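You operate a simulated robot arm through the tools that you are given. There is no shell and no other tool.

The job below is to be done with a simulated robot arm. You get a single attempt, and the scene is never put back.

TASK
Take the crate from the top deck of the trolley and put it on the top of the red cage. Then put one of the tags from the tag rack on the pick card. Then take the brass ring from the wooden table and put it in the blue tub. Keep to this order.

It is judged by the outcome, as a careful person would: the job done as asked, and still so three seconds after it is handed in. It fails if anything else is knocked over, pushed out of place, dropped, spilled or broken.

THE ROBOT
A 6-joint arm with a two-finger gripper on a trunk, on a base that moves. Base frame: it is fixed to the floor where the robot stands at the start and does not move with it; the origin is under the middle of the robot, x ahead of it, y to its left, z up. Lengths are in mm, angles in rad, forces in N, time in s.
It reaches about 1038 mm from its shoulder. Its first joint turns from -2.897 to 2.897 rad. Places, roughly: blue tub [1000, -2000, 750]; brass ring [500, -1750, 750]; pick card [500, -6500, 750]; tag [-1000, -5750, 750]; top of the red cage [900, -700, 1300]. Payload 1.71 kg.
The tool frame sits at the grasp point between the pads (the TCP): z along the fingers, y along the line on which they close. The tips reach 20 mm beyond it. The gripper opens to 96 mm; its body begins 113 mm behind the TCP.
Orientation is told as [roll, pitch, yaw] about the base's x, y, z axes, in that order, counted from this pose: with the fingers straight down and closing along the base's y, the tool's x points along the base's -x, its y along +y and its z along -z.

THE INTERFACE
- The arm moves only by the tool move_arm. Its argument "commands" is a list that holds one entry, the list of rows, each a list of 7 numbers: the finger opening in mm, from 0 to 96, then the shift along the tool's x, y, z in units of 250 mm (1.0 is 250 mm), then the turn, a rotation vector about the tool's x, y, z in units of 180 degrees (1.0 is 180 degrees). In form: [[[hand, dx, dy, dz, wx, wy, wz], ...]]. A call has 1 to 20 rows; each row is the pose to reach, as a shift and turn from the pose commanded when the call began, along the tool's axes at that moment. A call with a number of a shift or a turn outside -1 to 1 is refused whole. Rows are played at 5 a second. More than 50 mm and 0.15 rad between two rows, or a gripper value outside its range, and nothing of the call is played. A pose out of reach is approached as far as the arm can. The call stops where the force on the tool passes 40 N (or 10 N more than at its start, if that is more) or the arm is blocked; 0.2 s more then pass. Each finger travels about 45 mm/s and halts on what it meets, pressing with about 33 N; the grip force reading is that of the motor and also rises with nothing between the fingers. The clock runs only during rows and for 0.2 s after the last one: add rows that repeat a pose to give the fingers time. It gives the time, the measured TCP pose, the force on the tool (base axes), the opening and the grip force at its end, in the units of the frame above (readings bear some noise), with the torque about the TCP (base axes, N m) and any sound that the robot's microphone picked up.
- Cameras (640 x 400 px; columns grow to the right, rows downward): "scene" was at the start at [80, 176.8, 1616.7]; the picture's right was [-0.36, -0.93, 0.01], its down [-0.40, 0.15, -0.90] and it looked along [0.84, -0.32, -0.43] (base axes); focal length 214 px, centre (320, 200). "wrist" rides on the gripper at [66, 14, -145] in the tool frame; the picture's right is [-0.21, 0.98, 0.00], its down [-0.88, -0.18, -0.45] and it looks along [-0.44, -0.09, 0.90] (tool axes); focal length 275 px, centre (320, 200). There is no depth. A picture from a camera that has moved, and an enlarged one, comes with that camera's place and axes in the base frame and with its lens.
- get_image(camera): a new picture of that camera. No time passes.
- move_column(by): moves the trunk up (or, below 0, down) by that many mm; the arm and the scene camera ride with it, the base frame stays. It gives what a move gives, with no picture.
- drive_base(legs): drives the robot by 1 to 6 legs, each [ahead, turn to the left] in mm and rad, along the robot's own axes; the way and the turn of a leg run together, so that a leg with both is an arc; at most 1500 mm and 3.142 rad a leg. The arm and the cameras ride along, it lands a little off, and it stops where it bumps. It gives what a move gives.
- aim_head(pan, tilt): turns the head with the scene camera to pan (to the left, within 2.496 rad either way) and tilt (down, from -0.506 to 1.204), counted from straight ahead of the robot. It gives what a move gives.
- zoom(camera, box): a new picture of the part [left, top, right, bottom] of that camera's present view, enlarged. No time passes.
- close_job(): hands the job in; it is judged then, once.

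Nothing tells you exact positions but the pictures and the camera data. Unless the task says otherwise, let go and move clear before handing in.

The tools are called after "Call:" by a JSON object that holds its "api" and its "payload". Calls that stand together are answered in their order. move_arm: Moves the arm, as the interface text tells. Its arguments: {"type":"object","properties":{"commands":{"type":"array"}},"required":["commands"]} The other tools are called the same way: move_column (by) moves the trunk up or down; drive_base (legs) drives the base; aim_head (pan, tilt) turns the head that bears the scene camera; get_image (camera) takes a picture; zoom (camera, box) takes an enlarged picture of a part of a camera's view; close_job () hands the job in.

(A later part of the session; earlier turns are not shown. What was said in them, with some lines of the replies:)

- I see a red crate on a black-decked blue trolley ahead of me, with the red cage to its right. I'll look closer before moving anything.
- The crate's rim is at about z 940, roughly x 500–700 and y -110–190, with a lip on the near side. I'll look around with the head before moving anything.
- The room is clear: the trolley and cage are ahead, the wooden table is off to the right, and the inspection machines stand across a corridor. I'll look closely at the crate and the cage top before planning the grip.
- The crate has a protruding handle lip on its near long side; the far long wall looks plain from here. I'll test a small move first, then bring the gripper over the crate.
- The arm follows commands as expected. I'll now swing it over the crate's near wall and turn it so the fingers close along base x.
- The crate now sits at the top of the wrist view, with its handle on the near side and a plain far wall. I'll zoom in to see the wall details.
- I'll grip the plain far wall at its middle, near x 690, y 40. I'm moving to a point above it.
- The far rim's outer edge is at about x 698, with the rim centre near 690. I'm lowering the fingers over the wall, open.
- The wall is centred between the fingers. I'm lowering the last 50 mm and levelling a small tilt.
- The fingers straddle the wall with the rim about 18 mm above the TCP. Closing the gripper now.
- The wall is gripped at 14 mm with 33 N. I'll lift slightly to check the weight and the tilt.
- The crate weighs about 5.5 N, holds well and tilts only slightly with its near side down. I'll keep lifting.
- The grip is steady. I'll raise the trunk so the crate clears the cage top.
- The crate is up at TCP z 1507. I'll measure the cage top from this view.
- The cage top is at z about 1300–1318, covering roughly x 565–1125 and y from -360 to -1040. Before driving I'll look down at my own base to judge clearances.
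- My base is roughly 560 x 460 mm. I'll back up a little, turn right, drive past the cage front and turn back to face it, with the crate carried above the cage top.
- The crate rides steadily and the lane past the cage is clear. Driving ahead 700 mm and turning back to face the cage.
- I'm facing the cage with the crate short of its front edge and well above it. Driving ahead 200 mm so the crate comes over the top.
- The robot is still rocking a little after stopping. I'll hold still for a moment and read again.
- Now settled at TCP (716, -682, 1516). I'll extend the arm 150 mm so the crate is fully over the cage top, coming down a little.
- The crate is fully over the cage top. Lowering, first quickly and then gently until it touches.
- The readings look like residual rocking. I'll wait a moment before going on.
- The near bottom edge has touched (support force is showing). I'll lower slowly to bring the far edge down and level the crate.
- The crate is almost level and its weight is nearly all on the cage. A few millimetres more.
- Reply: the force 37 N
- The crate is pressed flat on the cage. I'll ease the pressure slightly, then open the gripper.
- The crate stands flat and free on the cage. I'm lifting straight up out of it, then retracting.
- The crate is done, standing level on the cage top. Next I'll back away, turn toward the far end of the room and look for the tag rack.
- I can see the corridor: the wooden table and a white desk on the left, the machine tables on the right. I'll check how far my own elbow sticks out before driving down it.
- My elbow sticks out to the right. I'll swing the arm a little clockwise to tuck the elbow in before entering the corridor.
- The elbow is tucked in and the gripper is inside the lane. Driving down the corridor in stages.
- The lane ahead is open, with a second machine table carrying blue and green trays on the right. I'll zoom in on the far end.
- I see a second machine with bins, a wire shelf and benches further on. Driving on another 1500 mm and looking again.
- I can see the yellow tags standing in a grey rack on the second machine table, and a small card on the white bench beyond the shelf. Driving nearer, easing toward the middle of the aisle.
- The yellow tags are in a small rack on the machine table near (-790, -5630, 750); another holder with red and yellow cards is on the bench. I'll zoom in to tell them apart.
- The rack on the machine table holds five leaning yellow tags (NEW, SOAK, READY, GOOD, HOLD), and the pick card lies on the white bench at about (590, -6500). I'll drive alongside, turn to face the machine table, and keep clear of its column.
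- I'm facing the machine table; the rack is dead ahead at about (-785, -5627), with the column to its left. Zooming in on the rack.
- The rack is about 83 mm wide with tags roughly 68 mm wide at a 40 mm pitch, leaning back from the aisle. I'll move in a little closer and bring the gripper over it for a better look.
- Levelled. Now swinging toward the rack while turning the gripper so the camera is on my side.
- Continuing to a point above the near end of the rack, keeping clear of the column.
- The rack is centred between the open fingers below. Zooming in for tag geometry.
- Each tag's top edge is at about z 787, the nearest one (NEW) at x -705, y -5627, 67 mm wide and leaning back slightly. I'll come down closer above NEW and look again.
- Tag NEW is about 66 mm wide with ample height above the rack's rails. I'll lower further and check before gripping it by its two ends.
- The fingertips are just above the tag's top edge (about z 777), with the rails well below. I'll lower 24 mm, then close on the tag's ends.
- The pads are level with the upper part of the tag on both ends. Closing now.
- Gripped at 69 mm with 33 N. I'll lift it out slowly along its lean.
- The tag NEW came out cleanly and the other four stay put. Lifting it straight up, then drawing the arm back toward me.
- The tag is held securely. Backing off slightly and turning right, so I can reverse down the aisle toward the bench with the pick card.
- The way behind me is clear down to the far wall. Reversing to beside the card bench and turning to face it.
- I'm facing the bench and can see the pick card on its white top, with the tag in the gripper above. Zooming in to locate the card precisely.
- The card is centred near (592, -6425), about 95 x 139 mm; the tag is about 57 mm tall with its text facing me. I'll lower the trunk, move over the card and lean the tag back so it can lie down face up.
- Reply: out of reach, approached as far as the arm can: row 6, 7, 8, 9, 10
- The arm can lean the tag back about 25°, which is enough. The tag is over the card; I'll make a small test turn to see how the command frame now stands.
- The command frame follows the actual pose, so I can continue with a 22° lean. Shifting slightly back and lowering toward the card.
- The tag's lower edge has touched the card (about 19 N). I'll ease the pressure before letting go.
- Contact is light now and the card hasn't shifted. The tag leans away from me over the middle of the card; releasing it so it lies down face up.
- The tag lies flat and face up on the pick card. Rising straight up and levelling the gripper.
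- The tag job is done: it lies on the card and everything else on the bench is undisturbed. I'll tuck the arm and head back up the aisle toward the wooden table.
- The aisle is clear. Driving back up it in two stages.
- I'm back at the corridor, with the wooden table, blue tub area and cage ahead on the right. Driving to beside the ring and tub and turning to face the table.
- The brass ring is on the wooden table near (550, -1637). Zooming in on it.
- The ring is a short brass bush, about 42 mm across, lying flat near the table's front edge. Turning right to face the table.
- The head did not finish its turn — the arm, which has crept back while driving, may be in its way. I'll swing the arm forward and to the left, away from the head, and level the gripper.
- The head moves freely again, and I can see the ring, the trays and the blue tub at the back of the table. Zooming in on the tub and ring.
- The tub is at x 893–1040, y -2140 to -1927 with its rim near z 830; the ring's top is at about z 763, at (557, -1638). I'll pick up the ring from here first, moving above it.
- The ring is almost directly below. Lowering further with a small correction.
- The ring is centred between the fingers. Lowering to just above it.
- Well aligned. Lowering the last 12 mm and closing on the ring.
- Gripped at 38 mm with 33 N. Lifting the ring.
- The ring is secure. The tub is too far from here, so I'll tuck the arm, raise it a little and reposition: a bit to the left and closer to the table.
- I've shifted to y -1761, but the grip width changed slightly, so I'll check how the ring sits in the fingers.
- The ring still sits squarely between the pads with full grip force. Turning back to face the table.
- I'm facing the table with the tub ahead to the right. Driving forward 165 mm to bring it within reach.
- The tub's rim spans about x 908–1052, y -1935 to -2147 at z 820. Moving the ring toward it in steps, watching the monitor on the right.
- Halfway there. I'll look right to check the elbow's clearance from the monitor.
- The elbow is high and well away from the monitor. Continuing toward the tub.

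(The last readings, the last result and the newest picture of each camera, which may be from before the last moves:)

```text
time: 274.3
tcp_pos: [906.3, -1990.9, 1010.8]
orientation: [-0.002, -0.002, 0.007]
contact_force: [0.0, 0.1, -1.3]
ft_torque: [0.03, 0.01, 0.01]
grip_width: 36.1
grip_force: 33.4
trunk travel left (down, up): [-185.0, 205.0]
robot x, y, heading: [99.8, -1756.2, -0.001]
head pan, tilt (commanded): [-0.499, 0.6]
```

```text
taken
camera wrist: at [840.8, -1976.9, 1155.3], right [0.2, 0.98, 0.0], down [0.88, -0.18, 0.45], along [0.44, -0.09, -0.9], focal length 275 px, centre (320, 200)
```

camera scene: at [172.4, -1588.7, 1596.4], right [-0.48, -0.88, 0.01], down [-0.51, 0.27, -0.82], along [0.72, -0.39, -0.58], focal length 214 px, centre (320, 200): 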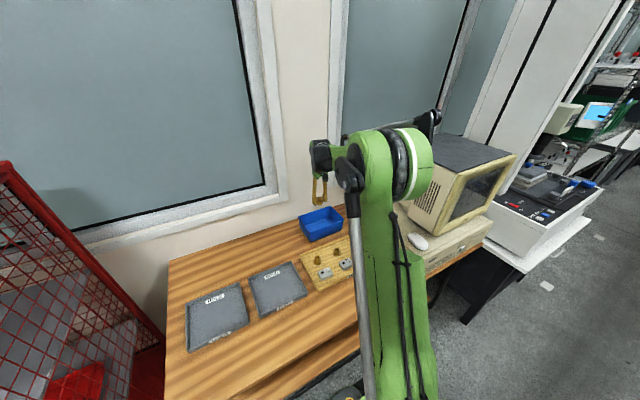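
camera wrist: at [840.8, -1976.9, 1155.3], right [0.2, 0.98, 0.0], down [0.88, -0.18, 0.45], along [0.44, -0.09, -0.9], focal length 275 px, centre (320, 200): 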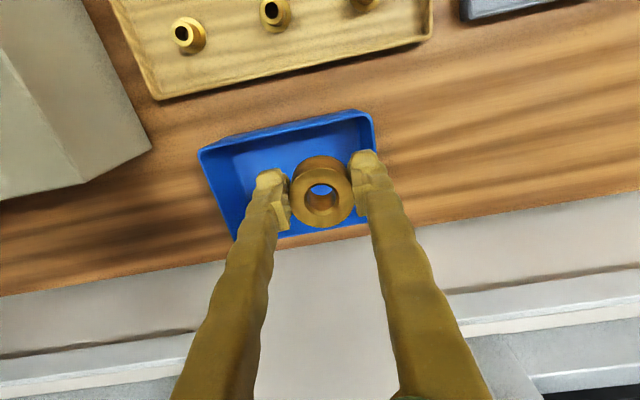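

The tub is right ahead and the elbow stands clear of the monitor. Moving over the tub's middle.

Call:
{"api": "move_arm", "payload": {"commands": [[[20, -0.075, -0.06, 0.04, 0, 0, 0], [20, -0.15, -0.12, 0.1, 0, 0, 0], [20, -0.224, -0.18, 0.16, 0, 0, 0], [20, -0.224, -0.18, 0.24, 0, 0, 0], [20, -0.224, -0.18, 0.24, 0, 0, 0], [20, -0.224, -0.18, 0.24, 0, 0, 0]]]}}

Call:
{"api": "get_image", "payload": {"camera": "wrist"}}

Call:
{"api": "get_image", "payload": {"camera": "scene"}}

```text
time: 275.7
tcp_pos: [964.3, -2034.2, 950.2]
orientation: [0.0, -0.002, 0.007]
contact_force: [-0.4, 0.8, -2.1]
ft_torque: [-0.01, -0.01, 0.0]
grip_width: 36.2
grip_force: 33.6
trunk travel left (down, up): [-185.0, 205.0]
robot x, y, heading: [104.1, -1753.6, -0.003]
head pan, tilt (commanded): [-0.499, 0.6]
```

```text
taken
camera wrist: at [897.9, -2021.2, 1095.2], right [0.2, 0.98, 0.0], down [0.88, -0.18, 0.45], along [0.44, -0.09, -0.9], focal length 275 px, centre (320, 200)
```

wrist: 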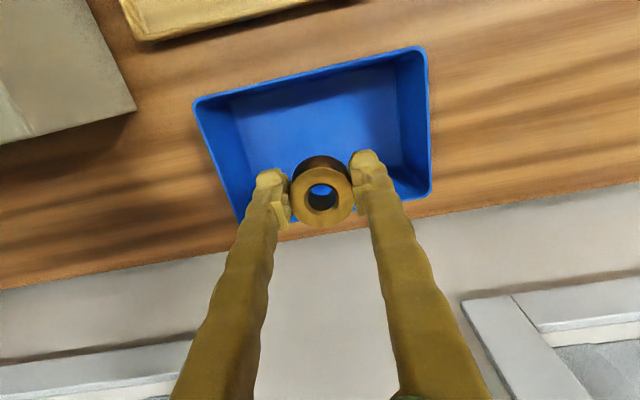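

```text
taken
camera scene: at [172.6, -1588.6, 1596.3], right [-0.48, -0.88, 0.01], down [-0.51, 0.27, -0.82], along [0.72, -0.39, -0.58], focal length 214 px, centre (320, 200)
```

scene: 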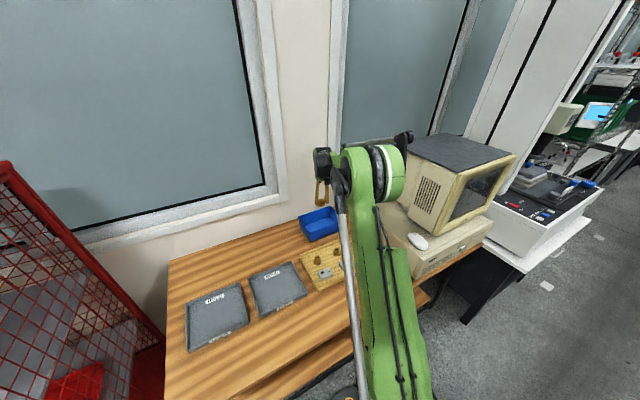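

The ring is directly over the tub's middle. Lowering it inside.

Call:
{"api": "move_arm", "payload": {"commands": [[[20, -0.01, -0.01, 0.12, 0, 0, 0], [20, -0.02, -0.015, 0.24, 0, 0, 0], [20, -0.02, -0.015, 0.36, 0, 0, 0], [20, -0.02, -0.015, 0.46, 0, 0, 0], [20, -0.02, -0.015, 0.55, 0, 0, 0], [20, -0.02, -0.015, 0.62, 0, 0, 0], [20, -0.02, -0.015, 0.64, 0, 0, 0], [20, -0.02, -0.015, 0.64, 0, 0, 0]]]}}

Call:
{"api": "get_image", "payload": {"camera": "wrist"}}

Call:
{"api": "zoom", "payload": {"camera": "scene", "box": [270, 130, 370, 270]}}

```text
time: 277.5
tcp_pos: [968.9, -2038.3, 790.3]
orientation: [-0.002, -0.001, 0.006]
contact_force: [-0.5, -0.3, -1.5]
ft_torque: [-0.02, 0.02, -0.02]
grip_width: 35.8
grip_force: 33.2
trunk travel left (down, up): [-185.0, 205.0]
robot x, y, heading: [101.1, -1755.3, 0.007]
head pan, tilt (commanded): [-0.499, 0.6]
```

```text
taken
camera wrist: at [903.1, -2024.9, 935.3], right [0.2, 0.98, 0.0], down [0.88, -0.18, 0.45], along [0.44, -0.09, -0.9], focal length 275 px, centre (320, 200)
```

wrist: 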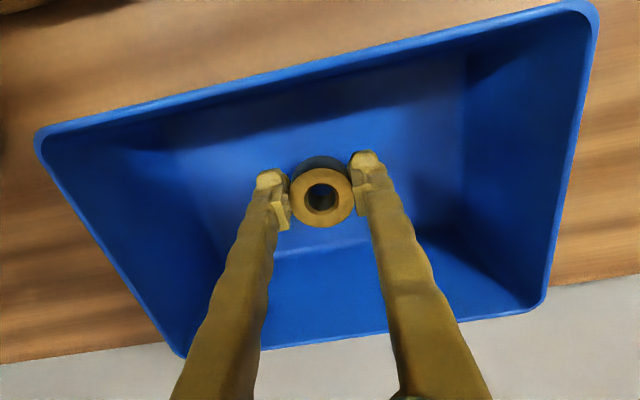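

```text
2.86 times, centred on (320, 200) of scene
camera zoom: at [172.8, -1588.7, 1596.3], right [-0.48, -0.88, 0.01], down [-0.51, 0.27, -0.82], along [0.72, -0.39, -0.58], focal length 613 px, centre (320, 200)
```

zoom: 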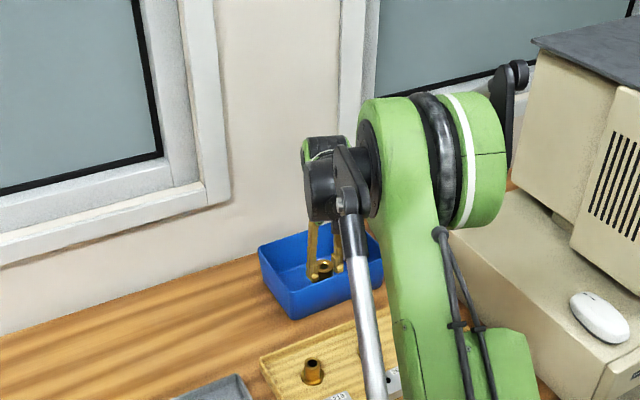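

The ring is inside the tub. Lowering gently until it touches the floor of the tub.

Call:
{"api": "move_arm", "payload": {"commands": [[[20, 0, 0, 0.016, 0, 0, 0], [20, 0, 0, 0.032, 0, 0, 0], [20, 0, 0, 0.048, 0, 0, 0], [20, 0, 0, 0.06, 0, 0, 0], [20, 0, 0, 0.06, 0, 0, 0]]]}}

```text
time: 278.7
tcp_pos: [968.5, -2037.3, 775.0]
orientation: [-0.003, -0.001, 0.008]
contact_force: [-0.3, -0.5, -1.4]
ft_torque: [0.06, 0.01, 0.04]
grip_width: 36.3
grip_force: 32.8
trunk travel left (down, up): [-185.0, 205.0]
robot x, y, heading: [99.6, -1758.7, -0.002]
head pan, tilt (commanded): [-0.499, 0.6]
```

Call:
{"api": "move_arm", "payload": {"commands": [[[20, 0, 0, 0.008, 0, 0, 0], [20, 0, 0, 0.016, 0, 0, 0], [20, 0, 0, 0.024, 0, 0, 0], [20, 0, 0, 0.024, 0, 0, 0]]]}}

Call:
{"api": "zoom", "payload": {"camera": "wrist", "box": [220, 110, 420, 260]}}

```text
time: 279.7
tcp_pos: [968.4, -2038.0, 768.7]
orientation: [0.0, -0.002, 0.008]
contact_force: [0.6, 1.0, -2.5]
ft_torque: [-0.01, 0.0, 0.0]
grip_width: 36.2
grip_force: 33.2
trunk travel left (down, up): [-185.0, 205.0]
robot x, y, heading: [98.4, -1752.0, 0.002]
head pan, tilt (commanded): [-0.499, 0.6]
```

```text
2.67 times, centred on (320, 185) of wrist
camera zoom: at [902.5, -2024.5, 914.7], right [0.2, 0.98, 0.0], down [0.88, -0.18, 0.45], along [0.44, -0.09, -0.9], focal length 734 px, centre (320, 240)
```

zoom: 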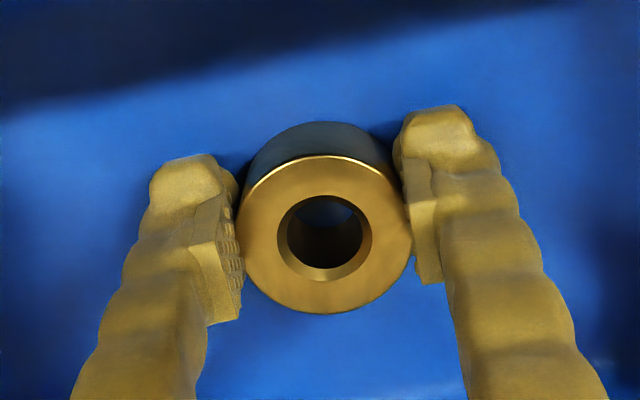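

It's within a few millimetres of the tub floor. A touch lower, then releasing.

Call:
{"api": "move_arm", "payload": {"commands": [[[20, 0, 0, 0.004, 0, 0, 0], [20, 0, 0, 0.008, 0, 0, 0], [20, 0, 0, 0.008, 0, 0, 0]]]}}

Call:
{"api": "move_arm", "payload": {"commands": [[[38, 0, 0, 0, 0, 0, 0], [44, 0, 0, 0, 0, 0, 0], [52, 0, 0, 0, 0, 0, 0], [62, 0, 0, 0, 0, 0, 0], [70, 0, 0, 0, 0, 0, 0], [70, 0, 0, 0, 0, 0, 0]]]}}

Call:
{"api": "get_image", "payload": {"camera": "wrist"}}

```text
time: 280.5
tcp_pos: [967.4, -2038.4, 769.1]
orientation: [-0.001, -0.001, 0.007]
contact_force: [2.7, -1.3, 7.6]
ft_torque: [0.11, -0.06, -0.04]
grip_width: 36.0
grip_force: 33.5
trunk travel left (down, up): [-185.0, 205.0]
robot x, y, heading: [101.2, -1758.1, 0.0]
head pan, tilt (commanded): [-0.499, 0.6]
```

```text
time: 281.9
tcp_pos: [967.2, -2037.0, 768.0]
orientation: [-0.003, -0.002, 0.007]
contact_force: [-0.3, 0.4, -0.1]
ft_torque: [-0.01, 0.0, -0.01]
grip_width: 70.1
grip_force: 0.1
trunk travel left (down, up): [-185.0, 205.0]
robot x, y, heading: [105.2, -1754.3, -0.001]
head pan, tilt (commanded): [-0.499, 0.6]
```

```text
taken
camera wrist: at [902.7, -2024.5, 912.8], right [0.2, 0.98, 0.0], down [0.88, -0.18, 0.45], along [0.44, -0.09, -0.9], focal length 275 px, centre (320, 200)
```

wrist: 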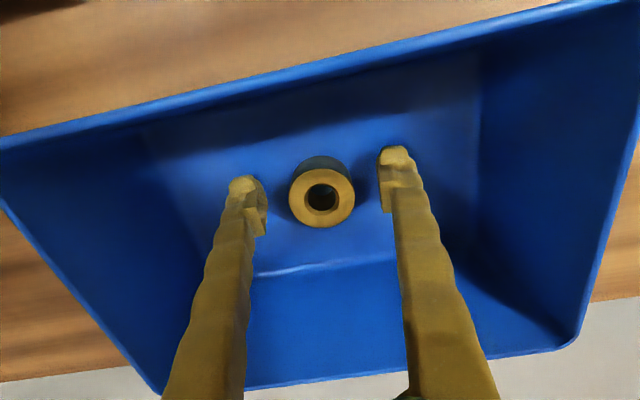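

The ring stands on the tub floor, released. Lifting the open gripper straight up and out.

Call:
{"api": "move_arm", "payload": {"commands": [[[70, 0, 0, -0.06, 0, 0, 0], [70, 0, 0, -0.16, 0, 0, 0], [70, 0, 0, -0.3, 0, 0, 0], [70, 0, 0, -0.44, 0, 0, 0], [70, 0, 0, -0.58, 0, 0, 0], [70, 0, 0, -0.72, 0, 0, 0], [70, 0, 0, -0.86, 0, 0, 0], [70, 0, 0, -0.98, 0, 0, 0], [70, 0, 0, -0.98, 0, 0, 0]]]}}

Call:
{"api": "get_image", "payload": {"camera": "wrist"}}

Call:
{"api": "get_image", "payload": {"camera": "scene"}}

```text
time: 283.9
tcp_pos: [967.7, -2038.3, 1013.8]
orientation: [-0.001, -0.003, 0.007]
contact_force: [-0.7, -0.2, 0.1]
ft_torque: [0.0, -0.01, -0.01]
grip_width: 70.0
grip_force: 0.0
trunk travel left (down, up): [-185.0, 205.0]
robot x, y, heading: [99.9, -1754.0, 0.001]
head pan, tilt (commanded): [-0.499, 0.6]
```

```text
taken
camera wrist: at [902.6, -2024.6, 1158.3], right [0.2, 0.98, 0.0], down [0.88, -0.18, 0.45], along [0.44, -0.09, -0.9], focal length 275 px, centre (320, 200)
```

wrist: 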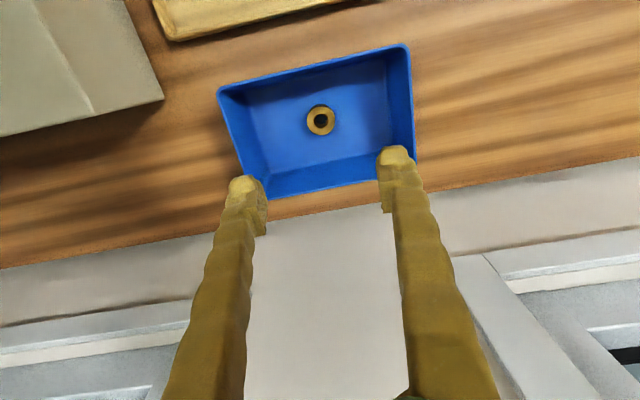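

```text
taken
camera scene: at [172.3, -1588.5, 1596.3], right [-0.48, -0.88, 0.01], down [-0.51, 0.27, -0.82], along [0.72, -0.39, -0.58], focal length 214 px, centre (320, 200)
```

scene: 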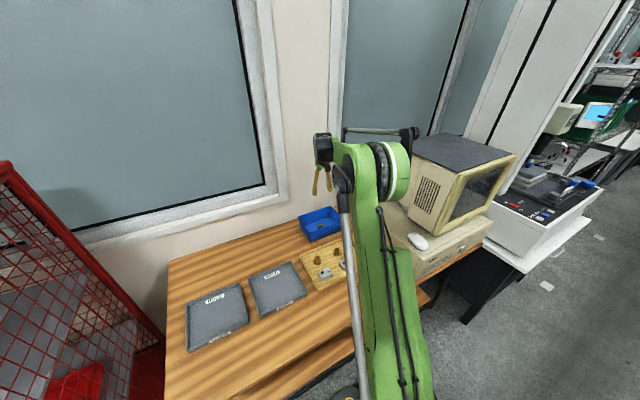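

The ring lies in the blue tub and nothing else has moved. I'll draw the arm back clear of the table items and take a last look at the crate.

Call:
{"api": "move_arm", "payload": {"commands": [[[70, 0.12, 0.09, -0.06, 0, 0, 0], [70, 0.24, 0.18, -0.12, 0, 0, 0], [70, 0.36, 0.27, -0.18, 0, 0, 0], [70, 0.48, 0.36, -0.24, 0, 0, 0], [70, 0.6, 0.45, -0.3, 0, 0, 0], [70, 0.72, 0.54, -0.36, 0, 0, 0], [70, 0.84, 0.62, -0.4, 0, 0, 0], [70, 0.84, 0.62, -0.4, 0, 0, 0]]]}}

Call:
{"api": "aim_head", "payload": {"pan": 0.35, "tilt": 0.5}}

Call:
{"api": "get_image", "payload": {"camera": "scene"}}

Call:
{"api": "get_image", "payload": {"camera": "wrist"}}

```text
time: 285.7
tcp_pos: [755.9, -1883.2, 1111.8]
orientation: [-0.003, -0.002, 0.006]
contact_force: [-1.0, 0.0, -0.2]
ft_torque: [-0.02, -0.04, 0.0]
grip_width: 69.8
grip_force: 0.1
trunk travel left (down, up): [-185.0, 205.0]
robot x, y, heading: [100.4, -1755.1, -0.004]
head pan, tilt (commanded): [-0.499, 0.6]
```

```text
time: 286.9
tcp_pos: [756.5, -1884.6, 1112.1]
orientation: [-0.001, -0.001, 0.007]
contact_force: [0.6, -0.3, 0.4]
ft_torque: [-0.02, -0.03, 0.0]
grip_width: 70.0
grip_force: 0.0
trunk travel left (down, up): [-185.0, 205.0]
robot x, y, heading: [99.7, -1757.2, 0.001]
head pan, tilt (commanded): [0.351, 0.499]
```

```text
taken
camera scene: at [180.2, -1515.0, 1605.3], right [0.34, -0.94, -0.01], down [-0.46, -0.16, -0.87], along [0.82, 0.3, -0.49], focal length 214 px, centre (320, 200)
```

scene: 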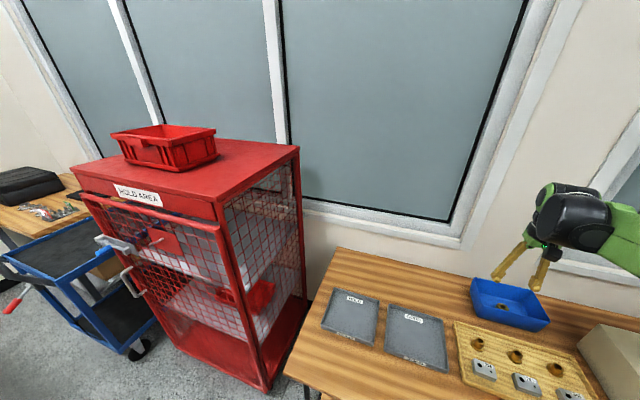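

```text
taken
camera wrist: at [690.5, -1870.5, 1257.8], right [0.2, 0.98, 0.0], down [0.88, -0.18, 0.45], along [0.44, -0.09, -0.9], focal length 275 px, centre (320, 200)
```

wrist: 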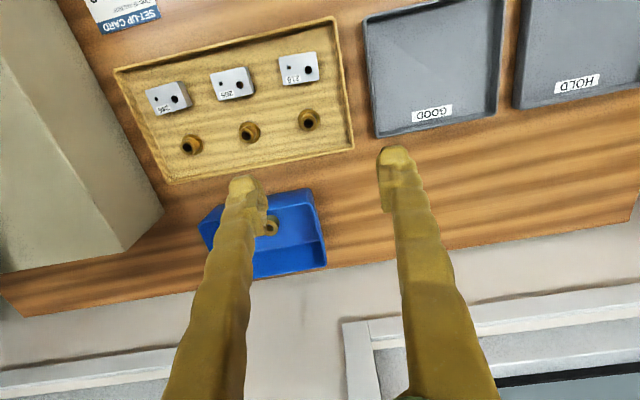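

The crate stands level on top of the red cage, the tag was lying face up on the pick card when I left it, and the brass ring is in the blue tub. The gripper is open and clear, so I'm handing the job in.

Call:
{"api": "close_job", "payload": {}}

```text
The job is handed in.
```

I did all three parts in the order you asked, and I've handed the job in. The hand-in reply didn't say whether it passed.

- **Crate:** it stands flat on top of the red cage, well inside the edges. I saw it there again just before handing in.
- **Tag:** I took the tag marked "NEW" from the rack on the machine table. It lies face up on the pick card, and the card didn't move. I last saw it when I left that bench.
- **Brass ring:** it is in the blue tub. I lowered it to the bottom before letting go.

I saw nothing else knocked over or pushed out of place. At one point the robot's head didn't finish turning, probably because the arm was in its way. It turned freely again once I moved the arm.
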